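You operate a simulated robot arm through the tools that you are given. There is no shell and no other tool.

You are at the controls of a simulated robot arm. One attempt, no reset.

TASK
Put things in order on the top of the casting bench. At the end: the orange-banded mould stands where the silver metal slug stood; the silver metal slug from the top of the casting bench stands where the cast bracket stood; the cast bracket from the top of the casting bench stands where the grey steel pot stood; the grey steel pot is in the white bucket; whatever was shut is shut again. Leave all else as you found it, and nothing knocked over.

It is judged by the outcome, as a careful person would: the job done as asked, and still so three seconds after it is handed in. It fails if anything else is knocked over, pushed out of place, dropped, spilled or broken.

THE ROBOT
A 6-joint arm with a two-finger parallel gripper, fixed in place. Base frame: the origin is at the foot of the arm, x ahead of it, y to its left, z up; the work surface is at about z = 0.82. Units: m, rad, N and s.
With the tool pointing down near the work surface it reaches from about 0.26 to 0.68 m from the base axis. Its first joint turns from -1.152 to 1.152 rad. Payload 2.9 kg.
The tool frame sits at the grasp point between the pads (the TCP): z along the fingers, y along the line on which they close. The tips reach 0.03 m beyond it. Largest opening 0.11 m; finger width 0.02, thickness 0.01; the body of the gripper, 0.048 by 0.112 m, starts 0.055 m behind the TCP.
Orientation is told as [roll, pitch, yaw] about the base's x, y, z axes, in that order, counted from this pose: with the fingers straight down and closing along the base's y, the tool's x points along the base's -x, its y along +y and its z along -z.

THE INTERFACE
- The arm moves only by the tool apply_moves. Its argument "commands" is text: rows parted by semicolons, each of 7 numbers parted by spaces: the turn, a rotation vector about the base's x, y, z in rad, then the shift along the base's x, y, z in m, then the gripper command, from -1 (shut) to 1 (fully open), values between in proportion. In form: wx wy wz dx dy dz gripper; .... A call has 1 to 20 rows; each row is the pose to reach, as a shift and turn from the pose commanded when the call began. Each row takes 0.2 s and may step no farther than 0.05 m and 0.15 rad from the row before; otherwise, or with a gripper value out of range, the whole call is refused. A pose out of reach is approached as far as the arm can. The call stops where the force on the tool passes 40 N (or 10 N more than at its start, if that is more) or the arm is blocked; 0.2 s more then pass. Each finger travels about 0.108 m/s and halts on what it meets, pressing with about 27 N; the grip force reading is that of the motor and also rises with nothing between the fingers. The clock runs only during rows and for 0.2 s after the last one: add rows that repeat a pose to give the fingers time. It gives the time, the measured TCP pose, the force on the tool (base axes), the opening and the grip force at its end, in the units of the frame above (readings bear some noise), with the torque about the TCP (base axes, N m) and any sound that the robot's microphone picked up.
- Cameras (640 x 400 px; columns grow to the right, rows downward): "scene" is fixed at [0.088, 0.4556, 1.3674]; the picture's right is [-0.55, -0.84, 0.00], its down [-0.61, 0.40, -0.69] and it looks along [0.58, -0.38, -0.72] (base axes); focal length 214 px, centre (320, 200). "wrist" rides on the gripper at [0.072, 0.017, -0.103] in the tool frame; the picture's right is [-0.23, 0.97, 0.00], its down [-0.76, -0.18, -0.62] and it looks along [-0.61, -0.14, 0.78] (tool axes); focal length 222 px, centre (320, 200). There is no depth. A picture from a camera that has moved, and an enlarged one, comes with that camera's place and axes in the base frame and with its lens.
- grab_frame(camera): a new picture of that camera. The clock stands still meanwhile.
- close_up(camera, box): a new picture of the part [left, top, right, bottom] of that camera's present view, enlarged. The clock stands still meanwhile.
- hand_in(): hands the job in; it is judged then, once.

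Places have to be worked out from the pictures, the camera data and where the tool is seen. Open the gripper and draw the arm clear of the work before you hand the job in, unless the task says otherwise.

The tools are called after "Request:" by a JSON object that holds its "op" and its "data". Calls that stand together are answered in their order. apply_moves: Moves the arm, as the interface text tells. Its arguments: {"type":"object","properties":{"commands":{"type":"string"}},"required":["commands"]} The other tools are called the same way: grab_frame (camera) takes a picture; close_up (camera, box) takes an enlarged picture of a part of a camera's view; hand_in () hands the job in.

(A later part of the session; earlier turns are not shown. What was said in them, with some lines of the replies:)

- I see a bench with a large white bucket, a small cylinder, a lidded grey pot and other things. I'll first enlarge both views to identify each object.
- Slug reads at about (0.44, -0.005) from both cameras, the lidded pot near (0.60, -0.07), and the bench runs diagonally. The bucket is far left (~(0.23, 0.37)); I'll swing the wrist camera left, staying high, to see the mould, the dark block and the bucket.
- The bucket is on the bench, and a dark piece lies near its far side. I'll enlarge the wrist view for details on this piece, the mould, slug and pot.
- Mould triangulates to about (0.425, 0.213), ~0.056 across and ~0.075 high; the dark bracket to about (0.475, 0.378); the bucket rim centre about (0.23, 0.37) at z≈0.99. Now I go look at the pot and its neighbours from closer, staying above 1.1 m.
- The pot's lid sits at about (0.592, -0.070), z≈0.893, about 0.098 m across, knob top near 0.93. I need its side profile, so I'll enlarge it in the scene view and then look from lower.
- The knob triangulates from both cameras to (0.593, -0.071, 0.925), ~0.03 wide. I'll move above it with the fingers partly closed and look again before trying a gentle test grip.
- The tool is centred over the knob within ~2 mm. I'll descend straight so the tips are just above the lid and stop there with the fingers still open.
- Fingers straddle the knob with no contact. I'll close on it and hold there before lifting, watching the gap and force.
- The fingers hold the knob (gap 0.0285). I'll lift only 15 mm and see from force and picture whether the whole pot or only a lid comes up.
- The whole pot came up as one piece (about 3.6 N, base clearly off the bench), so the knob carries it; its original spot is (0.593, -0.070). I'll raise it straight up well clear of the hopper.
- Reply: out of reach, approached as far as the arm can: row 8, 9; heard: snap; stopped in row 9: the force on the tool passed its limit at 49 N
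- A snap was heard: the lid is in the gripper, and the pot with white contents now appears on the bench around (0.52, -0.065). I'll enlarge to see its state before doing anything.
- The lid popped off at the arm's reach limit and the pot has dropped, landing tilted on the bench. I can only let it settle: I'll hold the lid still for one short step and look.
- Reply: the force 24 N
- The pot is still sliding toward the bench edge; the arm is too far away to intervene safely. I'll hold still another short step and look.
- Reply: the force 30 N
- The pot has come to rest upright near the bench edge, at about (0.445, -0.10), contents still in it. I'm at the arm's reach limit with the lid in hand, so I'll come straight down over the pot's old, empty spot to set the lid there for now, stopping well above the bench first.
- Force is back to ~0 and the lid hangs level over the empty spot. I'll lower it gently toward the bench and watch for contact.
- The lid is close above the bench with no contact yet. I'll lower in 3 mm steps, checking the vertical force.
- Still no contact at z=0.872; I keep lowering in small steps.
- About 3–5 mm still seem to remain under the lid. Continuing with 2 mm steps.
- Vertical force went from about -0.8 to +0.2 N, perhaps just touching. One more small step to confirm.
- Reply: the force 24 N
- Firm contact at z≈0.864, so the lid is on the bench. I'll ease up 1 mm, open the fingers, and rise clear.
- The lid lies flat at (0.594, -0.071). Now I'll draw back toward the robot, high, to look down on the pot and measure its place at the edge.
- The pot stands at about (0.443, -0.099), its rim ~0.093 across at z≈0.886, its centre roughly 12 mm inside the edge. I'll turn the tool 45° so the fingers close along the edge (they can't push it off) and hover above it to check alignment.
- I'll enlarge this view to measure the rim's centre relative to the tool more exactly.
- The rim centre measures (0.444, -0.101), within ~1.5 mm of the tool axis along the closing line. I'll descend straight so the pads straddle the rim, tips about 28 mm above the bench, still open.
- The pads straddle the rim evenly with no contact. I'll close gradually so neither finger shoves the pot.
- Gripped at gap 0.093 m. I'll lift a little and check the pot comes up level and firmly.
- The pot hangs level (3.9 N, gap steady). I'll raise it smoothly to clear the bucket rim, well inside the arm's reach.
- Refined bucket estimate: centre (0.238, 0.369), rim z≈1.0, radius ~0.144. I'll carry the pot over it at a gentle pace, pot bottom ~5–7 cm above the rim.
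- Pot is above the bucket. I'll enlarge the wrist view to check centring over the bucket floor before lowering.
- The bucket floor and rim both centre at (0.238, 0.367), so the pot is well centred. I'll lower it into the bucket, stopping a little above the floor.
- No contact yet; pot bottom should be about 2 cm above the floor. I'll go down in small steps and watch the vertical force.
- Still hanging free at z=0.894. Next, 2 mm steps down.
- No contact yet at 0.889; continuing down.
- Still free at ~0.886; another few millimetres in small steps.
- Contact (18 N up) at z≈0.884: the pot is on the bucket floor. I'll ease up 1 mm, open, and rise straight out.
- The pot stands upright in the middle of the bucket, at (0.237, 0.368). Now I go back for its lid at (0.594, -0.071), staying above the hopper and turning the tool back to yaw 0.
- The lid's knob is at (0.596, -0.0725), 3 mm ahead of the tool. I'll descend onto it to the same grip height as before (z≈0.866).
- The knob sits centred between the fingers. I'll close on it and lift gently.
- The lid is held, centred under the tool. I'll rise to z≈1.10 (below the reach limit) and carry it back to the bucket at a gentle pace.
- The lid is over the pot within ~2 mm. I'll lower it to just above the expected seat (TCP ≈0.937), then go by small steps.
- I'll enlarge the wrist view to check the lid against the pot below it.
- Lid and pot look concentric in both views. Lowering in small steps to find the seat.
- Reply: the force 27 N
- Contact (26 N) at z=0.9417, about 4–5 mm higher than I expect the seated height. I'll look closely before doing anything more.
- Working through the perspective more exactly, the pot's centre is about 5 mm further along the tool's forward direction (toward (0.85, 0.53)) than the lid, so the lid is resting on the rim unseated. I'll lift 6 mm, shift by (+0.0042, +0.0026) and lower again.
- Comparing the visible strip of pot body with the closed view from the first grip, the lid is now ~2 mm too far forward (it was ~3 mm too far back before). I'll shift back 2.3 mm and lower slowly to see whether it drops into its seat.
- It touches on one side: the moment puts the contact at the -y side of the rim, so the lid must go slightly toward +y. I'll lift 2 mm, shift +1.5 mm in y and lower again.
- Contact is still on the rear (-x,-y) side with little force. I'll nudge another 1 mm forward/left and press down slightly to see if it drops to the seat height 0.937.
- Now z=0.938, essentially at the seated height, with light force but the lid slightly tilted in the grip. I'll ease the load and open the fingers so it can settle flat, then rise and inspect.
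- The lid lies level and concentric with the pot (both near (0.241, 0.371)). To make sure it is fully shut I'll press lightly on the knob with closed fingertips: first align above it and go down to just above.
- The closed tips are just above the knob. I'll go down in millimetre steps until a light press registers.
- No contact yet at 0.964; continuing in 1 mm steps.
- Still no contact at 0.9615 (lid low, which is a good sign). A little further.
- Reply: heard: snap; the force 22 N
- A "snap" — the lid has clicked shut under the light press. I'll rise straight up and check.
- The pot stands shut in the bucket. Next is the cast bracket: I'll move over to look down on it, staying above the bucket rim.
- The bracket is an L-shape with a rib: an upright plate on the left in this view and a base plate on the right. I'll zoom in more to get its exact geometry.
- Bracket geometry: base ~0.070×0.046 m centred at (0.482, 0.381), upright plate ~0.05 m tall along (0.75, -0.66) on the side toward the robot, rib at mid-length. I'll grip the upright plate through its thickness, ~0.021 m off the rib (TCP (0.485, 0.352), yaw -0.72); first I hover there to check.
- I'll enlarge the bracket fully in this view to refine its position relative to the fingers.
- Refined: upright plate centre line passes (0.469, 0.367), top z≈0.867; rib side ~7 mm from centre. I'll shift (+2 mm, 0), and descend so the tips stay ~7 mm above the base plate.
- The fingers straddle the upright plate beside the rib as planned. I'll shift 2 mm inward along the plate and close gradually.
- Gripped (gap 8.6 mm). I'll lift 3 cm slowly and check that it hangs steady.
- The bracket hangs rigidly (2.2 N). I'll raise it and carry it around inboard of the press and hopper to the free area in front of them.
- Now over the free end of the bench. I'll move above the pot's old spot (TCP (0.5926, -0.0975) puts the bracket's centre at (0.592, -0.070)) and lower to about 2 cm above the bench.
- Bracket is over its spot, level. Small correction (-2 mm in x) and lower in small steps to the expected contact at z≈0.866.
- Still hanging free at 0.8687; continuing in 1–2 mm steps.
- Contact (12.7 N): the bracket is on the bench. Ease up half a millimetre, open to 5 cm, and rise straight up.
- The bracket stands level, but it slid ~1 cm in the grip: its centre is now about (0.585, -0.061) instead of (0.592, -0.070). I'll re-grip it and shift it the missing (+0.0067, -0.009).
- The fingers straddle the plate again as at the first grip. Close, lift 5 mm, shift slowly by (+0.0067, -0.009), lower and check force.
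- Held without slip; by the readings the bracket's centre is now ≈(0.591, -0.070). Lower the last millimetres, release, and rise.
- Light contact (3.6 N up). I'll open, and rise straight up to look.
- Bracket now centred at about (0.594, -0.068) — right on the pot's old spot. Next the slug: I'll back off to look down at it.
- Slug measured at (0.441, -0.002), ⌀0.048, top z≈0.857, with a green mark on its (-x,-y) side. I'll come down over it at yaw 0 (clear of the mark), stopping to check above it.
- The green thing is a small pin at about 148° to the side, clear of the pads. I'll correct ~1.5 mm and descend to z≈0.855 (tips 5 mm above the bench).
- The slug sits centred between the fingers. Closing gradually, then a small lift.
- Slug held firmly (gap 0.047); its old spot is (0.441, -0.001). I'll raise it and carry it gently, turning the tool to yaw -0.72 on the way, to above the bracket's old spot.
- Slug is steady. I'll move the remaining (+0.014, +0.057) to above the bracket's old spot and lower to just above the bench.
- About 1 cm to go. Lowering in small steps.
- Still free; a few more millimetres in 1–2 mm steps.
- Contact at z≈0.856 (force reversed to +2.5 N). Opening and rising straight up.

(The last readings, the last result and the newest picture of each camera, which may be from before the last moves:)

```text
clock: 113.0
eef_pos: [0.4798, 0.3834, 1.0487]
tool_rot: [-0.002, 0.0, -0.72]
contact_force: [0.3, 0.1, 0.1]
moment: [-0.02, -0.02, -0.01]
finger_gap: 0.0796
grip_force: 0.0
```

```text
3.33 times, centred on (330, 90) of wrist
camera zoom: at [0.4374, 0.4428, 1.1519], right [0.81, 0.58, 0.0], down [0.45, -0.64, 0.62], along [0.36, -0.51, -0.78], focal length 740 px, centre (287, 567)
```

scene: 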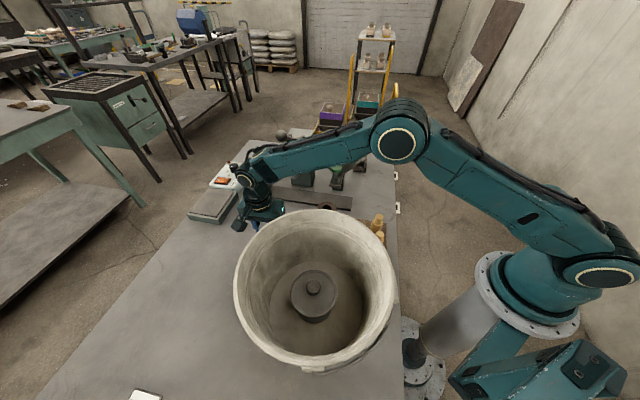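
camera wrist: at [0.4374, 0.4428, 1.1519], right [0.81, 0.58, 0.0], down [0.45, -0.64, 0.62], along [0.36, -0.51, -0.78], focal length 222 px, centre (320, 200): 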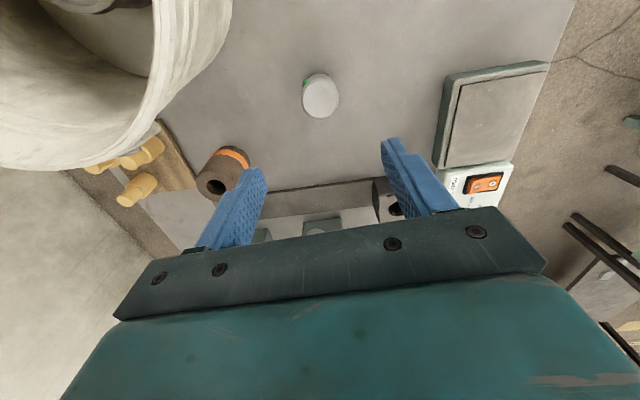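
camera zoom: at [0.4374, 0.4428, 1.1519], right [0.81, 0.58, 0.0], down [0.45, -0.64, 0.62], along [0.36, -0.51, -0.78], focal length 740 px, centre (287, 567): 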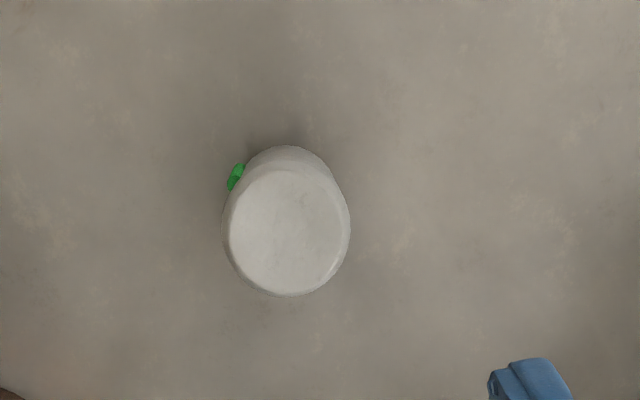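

The slug stands upright at (0.481, 0.381), right on the bracket's old spot. Last: the orange-banded mould. I'll move (slightly higher, clear of the bucket rim) to look down on it.

Request:
{"op": "apply_moves", "data": {"commands": "0 0 0.08 -0.005 -0.008 0.025 0.6; 0 0 0.18 -0.025 -0.035 0.04 0.8; 0 0 0.28 -0.045 -0.063 0.045 1; 0 0 0.38 -0.065 -0.092 0.045 1; 0 0 0.48 -0.086 -0.12 0.045 1; 0 0 0.6 -0.107 -0.15 0.045 1; 0 0 0.72 -0.13 -0.183 0.035 1; 0 0 0.72 -0.13 -0.183 0.035 1"}}

Request:
{"op": "grab_frame", "data": {"camera": "wrist"}}

Request:
{"op": "close_up", "data": {"camera": "wrist", "box": [280, 90, 410, 200]}}

```text
clock: 114.8
eef_pos: [0.3507, 0.1997, 1.0801]
tool_rot: [0.002, -0.001, 0.002]
contact_force: [0.0, -0.8, 0.5]
moment: [0.0, -0.04, 0.0]
finger_gap: 0.1102
grip_force: 0.2
```

```text
taken
camera wrist: at [0.2777, 0.216, 1.1842], right [0.23, 0.97, 0.0], down [0.76, -0.18, 0.62], along [0.61, -0.14, -0.78], focal length 222 px, centre (320, 200)
```

wrist: 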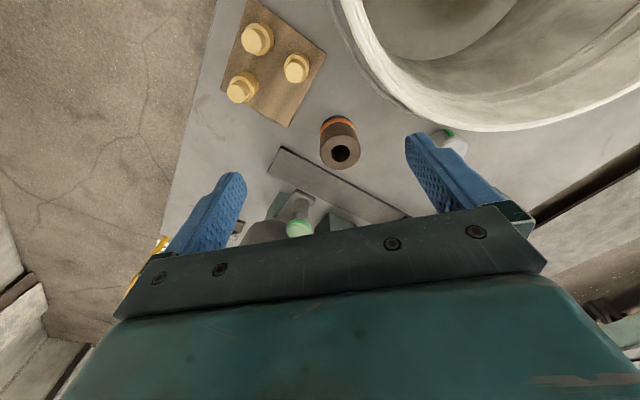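

```text
3.64 times, centred on (345, 145) of wrist
camera zoom: at [0.2777, 0.216, 1.1842], right [0.23, 0.97, 0.0], down [0.76, -0.18, 0.62], along [0.61, -0.14, -0.78], focal length 808 px, centre (229, 400)
```

zoom: 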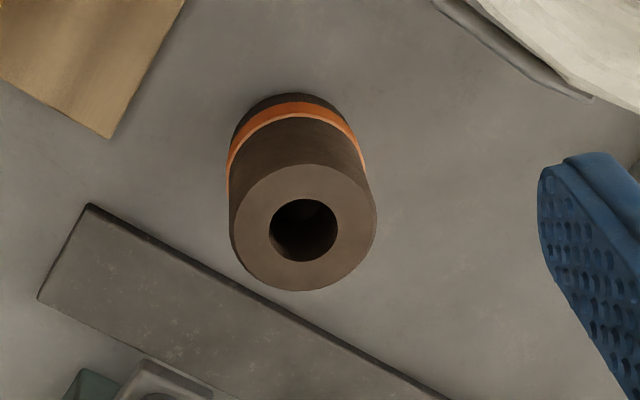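

Mould measured at (0.425, 0.212), ⌀0.055, top z≈0.898. To keep the camera arm away from the bucket rim I'll approach with yaw 0.785; hover first and check.

Request:
{"op": "apply_moves", "data": {"commands": "0 0 0.13 0.0125 0.002 -0.01 1; 0 0 0.26 0.025 0.004 -0.02 0.8; 0 0 0.39 0.0375 0.006 -0.03 0.6; 0 0 0.52 0.05 0.008 -0.045 0.5; 0 0 0.65 0.0625 0.0105 -0.06 0.5; 0 0 0.785 0.075 0.0125 -0.075 0.5; 0 0 0.785 0.075 0.0125 -0.08 0.5; 0 0 0.785 0.075 0.0125 -0.08 0.5"}}

Request:
{"op": "grab_frame", "data": {"camera": "wrist"}}

Request:
{"op": "close_up", "data": {"camera": "wrist", "box": [250, 60, 400, 190]}}

Request:
{"op": "grab_frame", "data": {"camera": "scene"}}

```text
clock: 116.6
eef_pos: [0.4249, 0.2128, 0.9988]
tool_rot: [0.003, -0.001, 0.784]
contact_force: [0.2, 0.8, -0.1]
moment: [0.0, 0.02, -0.01]
finger_gap: 0.0822
grip_force: 0.1
```

```text
taken
camera wrist: at [0.3624, 0.1736, 1.1035], right [-0.53, 0.85, 0.0], down [0.66, 0.41, 0.62], along [0.53, 0.33, -0.78], focal length 222 px, centre (320, 200)
```

wrist: 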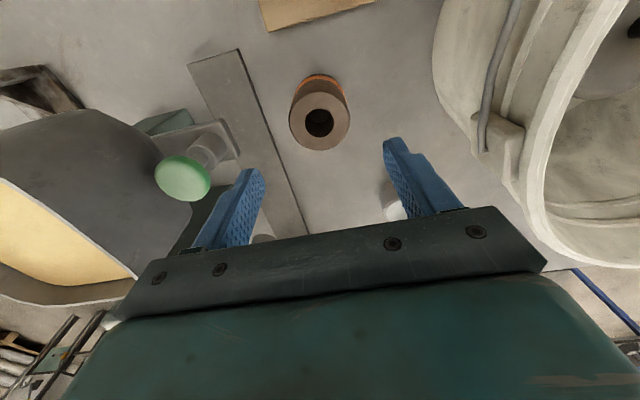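

```text
3.08 times, centred on (325, 125) of wrist
camera zoom: at [0.3624, 0.1736, 1.1035], right [-0.53, 0.85, 0.0], down [0.66, 0.41, 0.62], along [0.53, 0.33, -0.78], focal length 684 px, centre (305, 431)
```

zoom: 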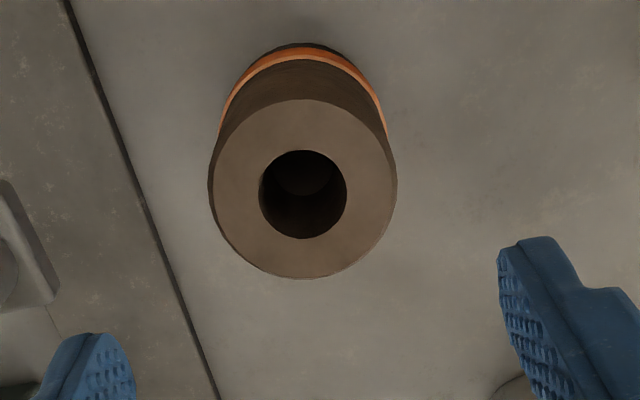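

```text
taken
```

scene: 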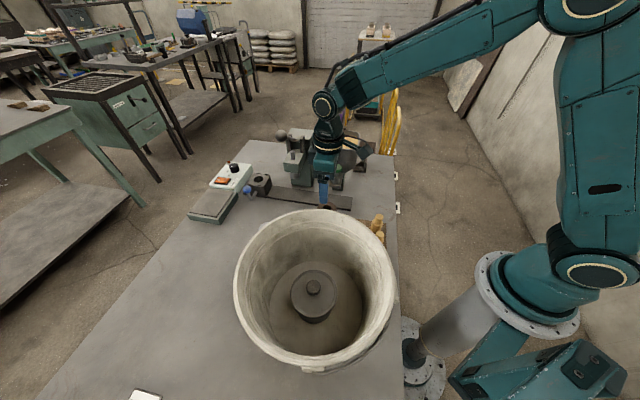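

The mould is centred under the tool within ~1 mm. Descending to z≈0.865 with fingers open around it.

Request:
{"op": "apply_moves", "data": {"commands": "0 0 0 0 0 -0.03 0.5; 0 0 0 0 0 -0.06 0.5; 0 0 0 0 0 -0.09 0.5; 0 0 0 0 0 -0.115 0.5; 0 0 0 0 0 -0.133 0.5; 0 0 0 0 0 -0.133 0.5"}}

Request:
{"op": "grab_frame", "data": {"camera": "wrist"}}

```text
clock: 118.0
eef_pos: [0.4255, 0.2121, 0.867]
tool_rot: [0.003, -0.001, 0.784]
contact_force: [0.2, -0.4, -0.5]
moment: [0.01, 0.01, -0.01]
finger_gap: 0.0825
grip_force: 0.0
```

```text
taken
camera wrist: at [0.3628, 0.1724, 0.9716], right [-0.53, 0.85, 0.0], down [0.67, 0.41, 0.62], along [0.53, 0.33, -0.78], focal length 222 px, centre (320, 200)
```

wrist: 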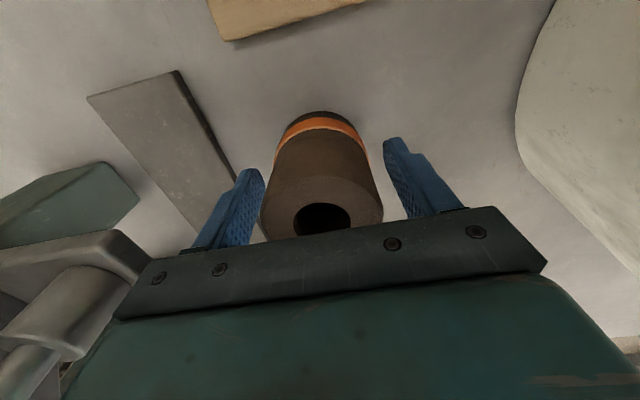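

The mould is well between the fingers. Closing gradually and lifting a little.

Request:
{"op": "apply_moves", "data": {"commands": "0 0 0 0 0 0 0.25; 0 0 0 0 0 0 0.1; 0 0 0 0 0 0 0.03; 0 0 0 0 0 0 -0.03; 0 0 0 0 0 0 -0.2; 0 0 0 0 0 0 -1; 0 0 0 0 0 0 -1; 0 0 0 0 0 0.005 -1; 0 0 0 0 0 0.015 -1; 0 0 0 0 0 0.03 -1; 0 0 0 0 0 0.03 -1"}}

Request:
{"op": "grab_frame", "data": {"camera": "wrist"}}

```text
clock: 120.4
eef_pos: [0.426, 0.2132, 0.8972]
tool_rot: [0.002, 0.0, 0.783]
contact_force: [-0.3, -0.3, -2.2]
moment: [-0.01, 0.02, 0.02]
finger_gap: 0.0576
grip_force: 27.2
```

```text
taken
camera wrist: at [0.3632, 0.1737, 1.001], right [-0.53, 0.85, 0.0], down [0.67, 0.41, 0.62], along [0.53, 0.33, -0.78], focal length 222 px, centre (320, 200)
```

wrist: 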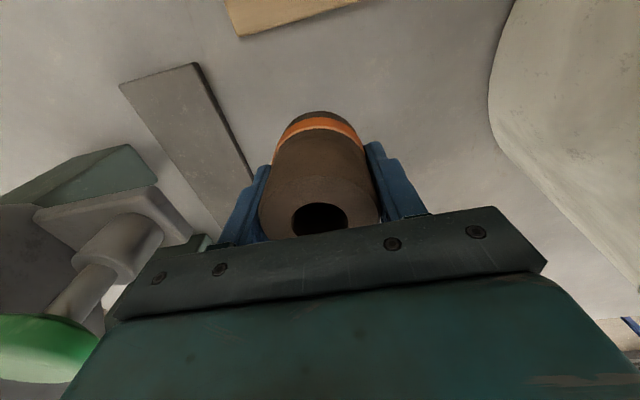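

Mould held (gap 0.0576, ~2.2 N). I'll raise it above hopper height and carry it gently to above the slug's old spot.

Request:
{"op": "apply_moves", "data": {"commands": "0 0 0 0 0 0.025 -1; 0 0 0 0 0 0.055 -1; 0 0 0 0 0 0.085 -1; 0 0 0 0 0 0.115 -1; 0 0 0 0 -0.005 0.14 -1; 0 0 0 0.001 -0.02 0.15 -1; 0 0 0 0.003 -0.045 0.15 -1; 0 0 0 0.005 -0.07 0.15 -1; 0 0 0 0.007 -0.095 0.15 -1; 0 0 0 0.009 -0.12 0.15 -1; 0 0 0 0.011 -0.145 0.15 -1; 0 0 0 0.013 -0.17 0.15 -1; 0 0 0 0.0145 -0.193 0.15 -1; 0 0 0 0.0155 -0.208 0.15 -1; 0 0 0 0.0155 -0.214 0.15 -1; 0 0 0 0.0155 -0.214 0.15 -1"}}

Request:
{"op": "grab_frame", "data": {"camera": "wrist"}}

Request:
{"op": "grab_frame", "data": {"camera": "scene"}}

```text
clock: 122.6
eef_pos: [0.4298, 0.1029, 1.0466]
tool_rot: [0.009, -0.006, 0.824]
contact_force: [-3.5, 7.3, 0.6]
moment: [0.11, -0.04, 0.2]
finger_gap: 0.0574
grip_force: 27.1
stopped in row 11: the force on the tool passed its limit at 58 N (the readings are from after the stop); the commanded pose is now the measured one
```

```text
taken
camera wrist: at [0.3697, 0.0602, 1.1507], right [-0.56, 0.83, 0.01], down [0.65, 0.43, 0.63], along [0.51, 0.36, -0.78], focal length 222 px, centre (320, 200)
```

wrist: 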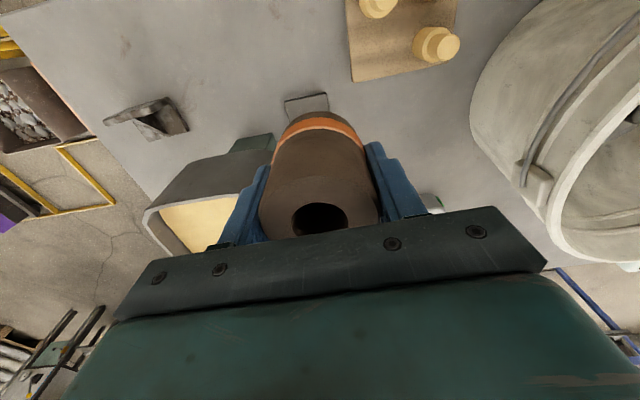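

```text
taken
```

scene: 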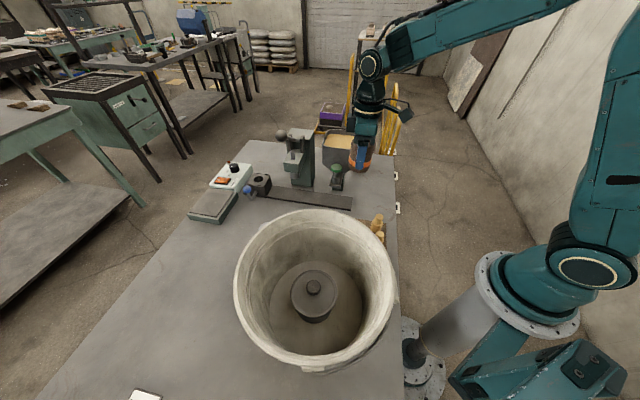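

A collision stopped the move: triangulating again, the hopper's rim is higher (z≈1.026) and its front corner reaches about (0.472, 0.074), so the finger side met it. I'll look closely before backing off.

Request:
{"op": "close_up", "data": {"camera": "scene", "box": [300, 90, 420, 210]}}

Request:
{"op": "close_up", "data": {"camera": "wrist", "box": [130, 90, 420, 260]}}

```text
3.33 times, centred on (360, 150) of scene
camera zoom: at [0.0879, 0.4559, 1.3673], right [-0.55, -0.84, 0.0], down [-0.61, 0.4, -0.69], along [0.58, -0.38, -0.72], focal length 715 px, centre (187, 367)
```

zoom: 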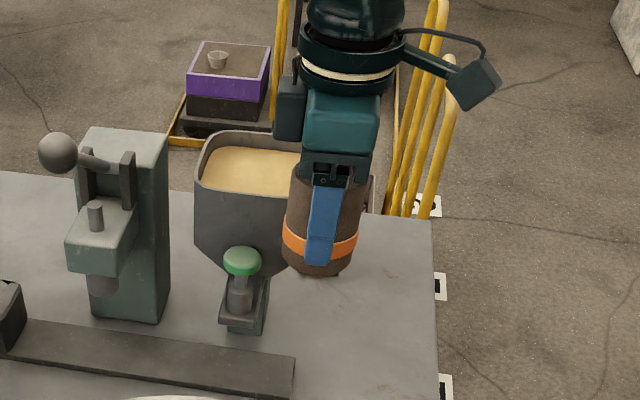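

```text
2.21 times, centred on (275, 175) of wrist
camera zoom: at [0.3697, 0.0602, 1.1507], right [-0.56, 0.83, 0.01], down [0.65, 0.43, 0.63], along [0.51, 0.36, -0.78], focal length 490 px, centre (419, 255)
```

zoom: 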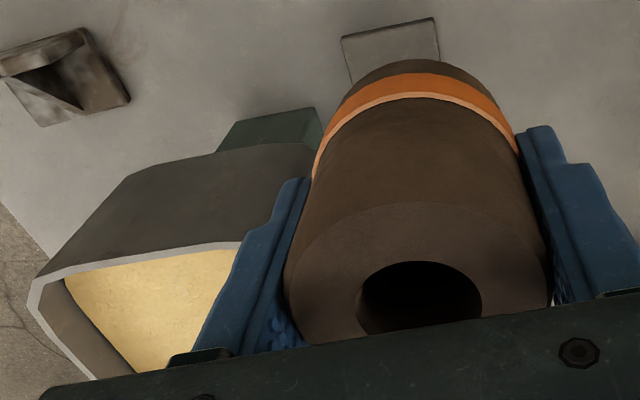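

The hopper looks unmoved and the mould is still held. I'll back straight away from the hopper corner (-x, +y), restore the small yaw twist, and then rise well above it.

Request:
{"op": "apply_moves", "data": {"commands": "0 0 0 -0.006 0.006 0 -1; 0 0 0 -0.014 0.014 0 -1; 0 0 -0.015 -0.022 0.02 0.005 -1; -0.004 0.003 -0.03 -0.028 0.022 0.025 -1; -0.009 0.006 -0.039 -0.03 0.022 0.05 -1; -0.009 0.006 -0.039 -0.03 0.022 0.075 -1; -0.009 0.006 -0.039 -0.03 0.022 0.075 -1"}}

Request:
{"op": "grab_frame", "data": {"camera": "wrist"}}

Request:
{"op": "close_up", "data": {"camera": "scene", "box": [280, 60, 440, 210]}}

```text
clock: 124.2
eef_pos: [0.4019, 0.1227, 1.1217]
tool_rot: [0.006, 0.003, 0.779]
contact_force: [1.6, -0.3, -2.4]
moment: [-0.01, 0.03, -0.01]
finger_gap: 0.0574
grip_force: 27.6
```

```text
taken
camera wrist: at [0.3398, 0.0842, 1.2259], right [-0.52, 0.85, 0.01], down [0.67, 0.41, 0.62], along [0.52, 0.33, -0.79], focal length 222 px, centre (320, 200)
```

wrist: 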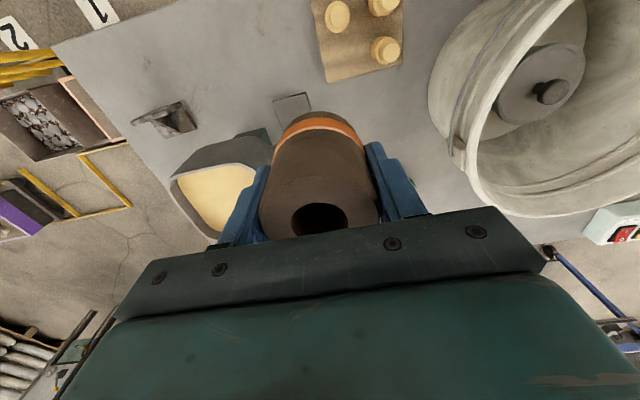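

```text
2.67 times, centred on (360, 135) of scene
camera zoom: at [0.088, 0.4556, 1.3674], right [-0.55, -0.84, 0.0], down [-0.61, 0.4, -0.69], along [0.58, -0.38, -0.72], focal length 572 px, centre (213, 373)
```

zoom: 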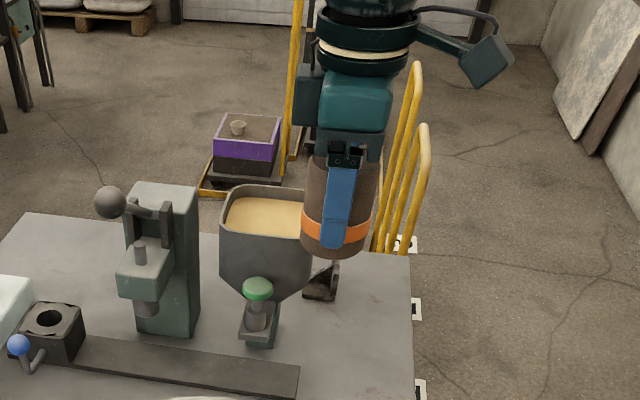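

Free again, mould steady and hopper unmoved. I'll go around at smaller x, high (z≈1.12), to above the slug's old spot.

Request:
{"op": "apply_moves", "data": {"commands": "-0.006 -0.003 0.006 -0.006 -0.02 0 -1; -0.006 -0.003 0.006 -0.012 -0.045 0 -1; -0.006 -0.003 0.006 -0.014 -0.07 0 -1; -0.006 -0.003 0.006 -0.014 -0.095 0 -1; -0.006 -0.003 0.006 -0.01 -0.113 0 -1; -0.006 -0.003 0.006 0.005 -0.122 0 -1; -0.006 -0.003 0.006 0.022 -0.124 0 -1; -0.006 -0.003 0.006 0.035 -0.124 0 -1; -0.006 -0.003 0.006 0.0395 -0.124 0 -1; -0.006 -0.003 0.006 0.0395 -0.124 0 -1"}}

Request:
{"op": "grab_frame", "data": {"camera": "wrist"}}

Request:
{"op": "close_up", "data": {"camera": "scene", "box": [330, 130, 410, 210]}}

```text
clock: 126.4
eef_pos: [0.4401, 0.0017, 1.1232]
tool_rot: [0.002, 0.005, 0.787]
contact_force: [-0.7, 0.2, -1.8]
moment: [0.02, 0.01, 0.03]
finger_gap: 0.0575
grip_force: 27.0
```

```text
taken
camera wrist: at [0.3778, -0.0385, 1.2267], right [-0.53, 0.85, 0.0], down [0.67, 0.42, 0.62], along [0.53, 0.33, -0.79], focal length 222 px, centre (320, 200)
```

wrist: 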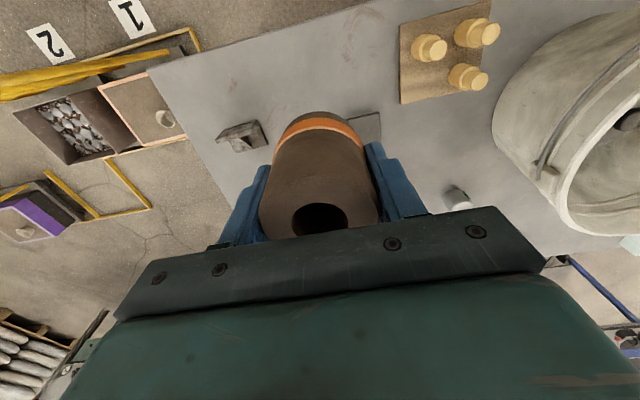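

```text
5.00 times, centred on (370, 170) of scene
camera zoom: at [0.0881, 0.4556, 1.3674], right [-0.55, -0.84, 0.0], down [-0.61, 0.4, -0.69], along [0.58, -0.38, -0.72], focal length 1072 px, centre (70, 350)
```

zoom: 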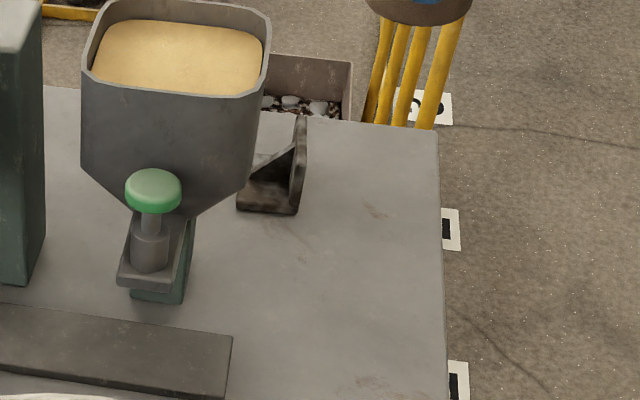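

Comparison with the earlier identical view shows the hopper exactly where it was. Now I lower the mould onto the slug's old spot, stopping ~1 cm above.

Request:
{"op": "apply_moves", "data": {"commands": "-0.002 -0.005 -0.002 0.0013 -0.002 -0.03 -1; -0.002 -0.005 -0.002 0.0013 -0.002 -0.06 -1; -0.002 -0.005 -0.002 0.0013 -0.002 -0.09 -1; -0.002 -0.005 -0.002 0.0013 -0.002 -0.12 -1; -0.002 -0.005 -0.002 0.0013 -0.002 -0.15 -1; -0.002 -0.005 -0.002 0.0013 -0.002 -0.18 -1; -0.002 -0.005 -0.002 0.0013 -0.002 -0.21 -1; -0.002 -0.005 -0.002 0.0013 -0.002 -0.232 -1; -0.002 -0.005 -0.002 0.0013 -0.002 -0.245 -1; -0.002 -0.005 -0.002 0.0013 -0.002 -0.245 -1"}}

Request:
{"op": "grab_frame", "data": {"camera": "wrist"}}

Request:
{"op": "close_up", "data": {"camera": "scene", "box": [310, 120, 430, 220]}}

```text
clock: 128.6
eef_pos: [0.4418, -0.0013, 0.8777]
tool_rot: [-0.004, 0.003, 0.787]
contact_force: [-0.2, 0.5, -2.9]
moment: [-0.03, 0.01, 0.04]
finger_gap: 0.0575
grip_force: 26.8
```

```text
taken
camera wrist: at [0.3793, -0.0404, 0.982], right [-0.53, 0.85, 0.0], down [0.66, 0.42, 0.62], along [0.53, 0.32, -0.78], focal length 222 px, centre (320, 200)
```

wrist: 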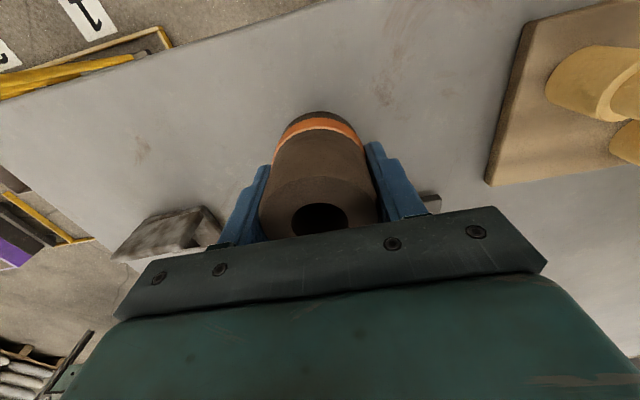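

```text
4.00 times, centred on (370, 170) of scene
camera zoom: at [0.088, 0.4556, 1.3674], right [-0.55, -0.84, 0.0], down [-0.61, 0.4, -0.69], along [0.58, -0.38, -0.72], focal length 858 px, centre (120, 320)
```

zoom: 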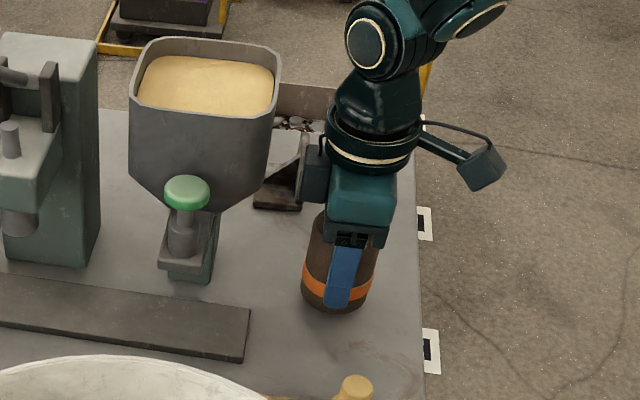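

About 1 cm to go, mould upright. Lowering in small steps.

Request:
{"op": "apply_moves", "data": {"commands": "0.003 -0.002 0 0 0 -0.003 -1; 0.003 -0.002 0 0 0 -0.006 -1; 0.003 -0.002 0 0 0 -0.008 -1; 0.003 -0.002 0 0 0 -0.008 -1"}}

```text
clock: 129.6
eef_pos: [0.4416, -0.0019, 0.8695]
tool_rot: [-0.004, 0.001, 0.786]
contact_force: [-0.3, -0.4, -2.9]
moment: [-0.02, -0.02, 0.04]
finger_gap: 0.0577
grip_force: 27.0
```

Still free at 0.8695; next 1–2 mm steps.

Request:
{"op": "apply_moves", "data": {"commands": "0 0 0 0 0 -0.001 -1; 0 0 0 0 0 -0.002 -1; 0 0 0 0 0 -0.002 -1"}}

```text
clock: 130.4
eef_pos: [0.4409, -0.0029, 0.8688]
tool_rot: [-0.003, 0.001, 0.785]
contact_force: [-4.0, -0.9, 8.7]
moment: [0.2, 0.44, 0.08]
finger_gap: 0.0575
grip_force: 27.0
```

Edge contact at 0.8688 with a slight moment, i.e. a degree or so of tilt. I'll go down another millimetre so it sits flat before releasing.

Request:
{"op": "apply_moves", "data": {"commands": "0 0 0 0 0 -0.0007 -1; 0 0 0 0 0 -0.0012 -1; 0 0 0 0 0 -0.0012 -1"}}

Request:
{"op": "close_up", "data": {"camera": "scene", "box": [350, 150, 410, 210]}}

```text
clock: 131.2
eef_pos: [0.4437, -0.0025, 0.8672]
tool_rot: [-0.005, -0.001, 0.785]
contact_force: [-1.6, -0.1, 16.9]
moment: [0.41, 0.36, -0.06]
finger_gap: 0.0576
grip_force: 26.8
```

```text
6.67 times, centred on (380, 180) of scene
camera zoom: at [0.0877, 0.4556, 1.3674], right [-0.55, -0.84, 0.0], down [-0.61, 0.4, -0.69], along [0.58, -0.38, -0.72], focal length 1430 px, centre (-80, 333)
```

zoom: 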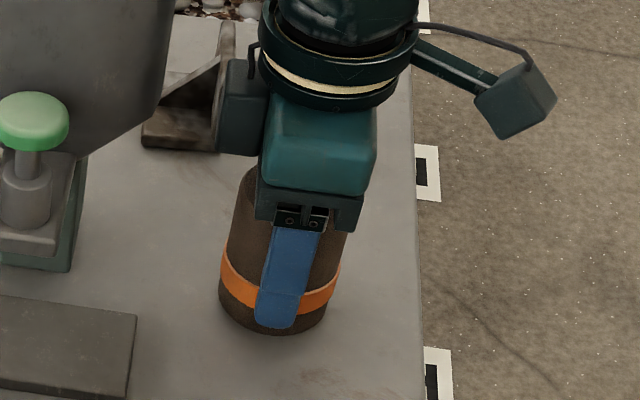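

Sitting on the bench at z=0.867 as expected. I'll ease the pressure, open gently, wait, and look before rising.

Request:
{"op": "apply_moves", "data": {"commands": "0 0 0 0 0 0.0008 -1; 0 0 0 0 0 0.0008 0.08; 0 0 0 0 0 0.0008 0.2; 0 0 0 0 0 0.0008 0.5; 0 0 0 0 0 0.0008 0.5; 0 0 0 0 0 0.0008 0.5"}}

Request:
{"op": "grab_frame", "data": {"camera": "wrist"}}

Request:
{"op": "close_up", "data": {"camera": "scene", "box": [350, 150, 410, 210]}}

```text
clock: 132.6
eef_pos: [0.4419, -0.0031, 0.8667]
tool_rot: [-0.004, 0.001, 0.785]
contact_force: [0.4, 0.0, -1.1]
moment: [0.03, -0.01, -0.02]
finger_gap: 0.0826
grip_force: 0.1
```

```text
taken
camera wrist: at [0.3788, -0.0413, 0.9705], right [-0.53, 0.85, 0.0], down [0.66, 0.41, 0.62], along [0.53, 0.33, -0.78], focal length 222 px, centre (320, 200)
```

wrist: 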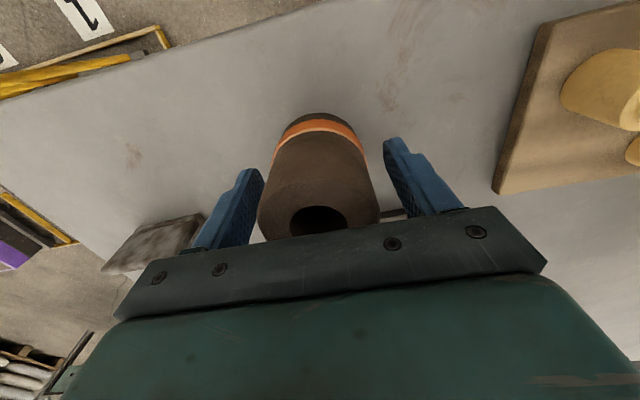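

```text
6.67 times, centred on (380, 180) of scene
camera zoom: at [0.088, 0.4556, 1.3674], right [-0.55, -0.84, 0.0], down [-0.61, 0.4, -0.69], along [0.58, -0.38, -0.72], focal length 1430 px, centre (-80, 333)
```

zoom: 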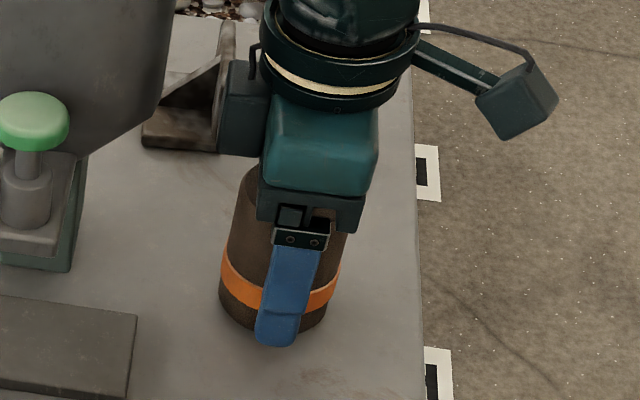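

The mould stands on its own, fingers clear on both sides. I'll rise straight up and retreat toward the robot, then check everything.

Request:
{"op": "apply_moves", "data": {"commands": "0 0 0 0 0 0.02 0.5; 0 0 0 0 0 0.05 0.5; 0 0 0 0 0 0.085 0.6; 0 0 0 0 0 0.12 0.8; 0 0 0 0 0 0.16 1; 0 0 0 0 0 0.2 1; 0 0 -0.08 -0.02 0 0.23 1; 0 0 -0.18 -0.04 -0.005 0.25 1; 0 0 -0.28 -0.06 -0.01 0.27 1; 0 0 -0.38 -0.07 -0.015 0.28 1; 0 0 -0.5 -0.08 -0.02 0.29 1; 0 0 -0.62 -0.085 -0.025 0.29 1; 0 0 -0.7 -0.085 -0.03 0.29 1; 0 0 -0.785 -0.085 -0.03 0.29 1; 0 0 -0.785 -0.085 -0.03 0.29 1"}}

Request:
{"op": "grab_frame", "data": {"camera": "wrist"}}

Request:
{"op": "grab_frame", "data": {"camera": "scene"}}

Request:
{"op": "close_up", "data": {"camera": "scene", "box": [180, 110, 420, 260]}}

```text
clock: 135.8
eef_pos: [0.3573, -0.0317, 1.1568]
tool_rot: [-0.002, 0.0, 0.0]
contact_force: [0.1, -0.1, 0.0]
moment: [-0.02, -0.02, 0.0]
finger_gap: 0.1098
grip_force: 0.0
```

```text
taken
camera wrist: at [0.2846, -0.0145, 1.2604], right [0.23, 0.97, 0.0], down [0.76, -0.18, 0.62], along [0.61, -0.15, -0.78], focal length 222 px, centre (320, 200)
```

wrist: 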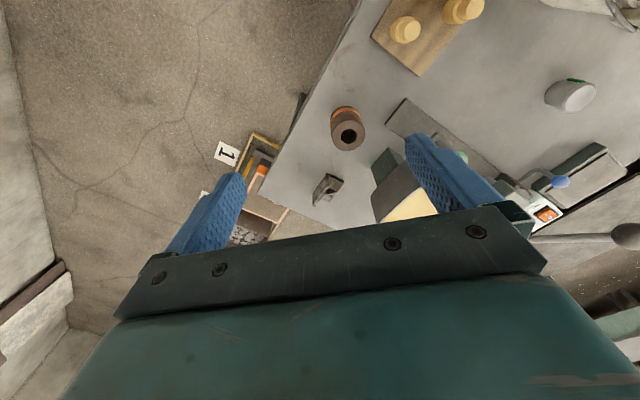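

```text
taken
```

scene: 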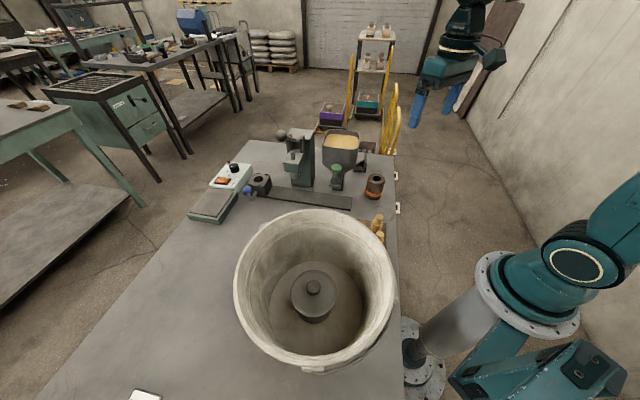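

```text
2.67 times, centred on (300, 185) of scene
camera zoom: at [0.088, 0.4556, 1.3674], right [-0.55, -0.84, 0.0], down [-0.61, 0.4, -0.69], along [0.58, -0.38, -0.72], focal length 572 px, centre (373, 240)
```

zoom: 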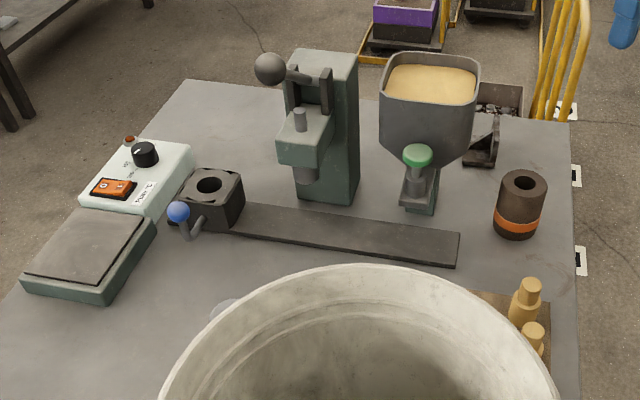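

Everything else matches the first picture. A last check of the mould, slug and bracket positions, and the pot's lid.

Request:
{"op": "close_up", "data": {"camera": "wrist", "box": [290, 90, 410, 220]}}

Request:
{"op": "close_up", "data": {"camera": "wrist", "box": [520, 50, 640, 150]}}

Request:
{"op": "close_up", "data": {"camera": "scene", "box": [260, 230, 370, 340]}}

```text
3.08 times, centred on (350, 155) of wrist
camera zoom: at [0.2846, -0.0145, 1.2604], right [0.23, 0.97, 0.0], down [0.76, -0.18, 0.62], along [0.61, -0.15, -0.78], focal length 684 px, centre (228, 338)
```

zoom: 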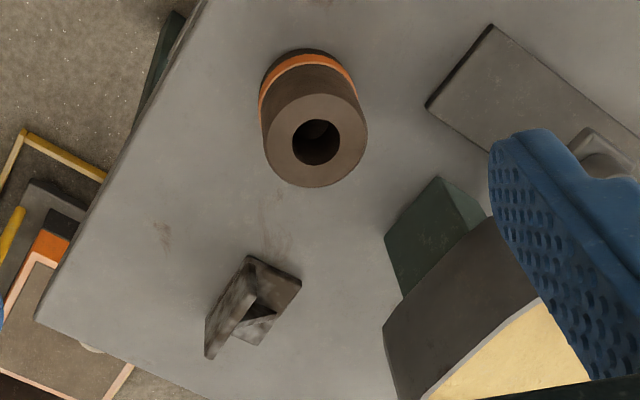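

```text
4.00 times, centred on (580, 100) of wrist
camera zoom: at [0.2846, -0.0145, 1.2604], right [0.23, 0.97, 0.0], down [0.76, -0.18, 0.62], along [0.61, -0.15, -0.78], focal length 888 px, centre (-720, 600)
```

zoom: 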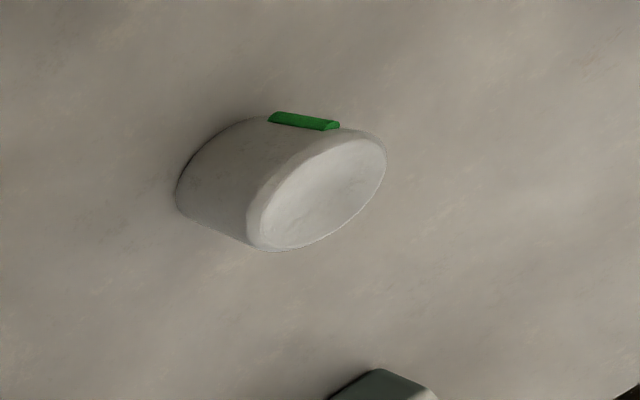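

```text
3.64 times, centred on (315, 285) of scene
camera zoom: at [0.088, 0.4556, 1.3674], right [-0.55, -0.84, 0.0], down [-0.61, 0.4, -0.69], along [0.58, -0.38, -0.72], focal length 780 px, centre (338, -109)
```

zoom: 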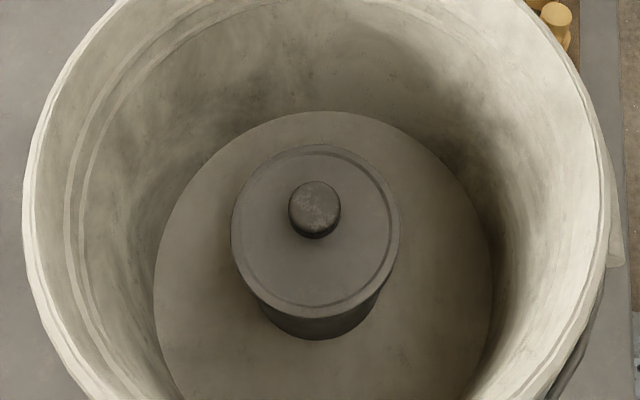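

All checks hold: the mould is upright at (0.442, -0.002), on the slug's old spot. The slug is at (0.481, 0.381), where the bracket was, and the bracket is at (0.594, -0.068), where the pot was. The pot is in the bucket with its lid snapped shut. The gripper is open and the arm is clear, so I'm handing in.

Request:
{"op": "hand_in", "data": {}}

```text
The job is handed in.
```

The four moves are done and I handed the job in, but I dropped the pot once and bumped the hopper once along the way.

| Item | Where it is now | Where it was meant to go |
|---|---|---|
| Orange-banded mould | upright at (0.442, -0.002) | the slug's old spot, (0.441, -0.001) |
| Silver slug | upright at (0.481, 0.381) | the bracket's old spot, (0.482, 0.381) |
| Cast bracket | level at about (0.594, -0.068) | the pot's old spot, (0.592, -0.070) |
| Grey steel pot | upright on the floor of the white bucket, lid shut | the white bucket |

These positions are worked out from the pictures and are good to a few millimetres.

- **Pot dropped:** I first lifted the pot by its lid knob and raised it to the arm's reach limit. The lid snapped off and the pot fell to the bench. It slid and came to rest upright at the bench edge. I saw no spilled contents or damage and it touched nothing else. I then carried the pot by its rim to the bucket and pressed the lid on until it clicked. The judge may count this as a drop.
- **Hopper bumped:** While I carried the mould, the gripper hit a corner of the hopper rim, with a force of about 58 N, and the arm stopped. Before-and-after pictures show the hopper in the same place, and the mould stayed in the grip.
- **Bracket re-set:** It slid about 1 cm in the grip on the way over, so I picked it up again and moved it to the right spot.

Everything else on the bench matches the first picture.
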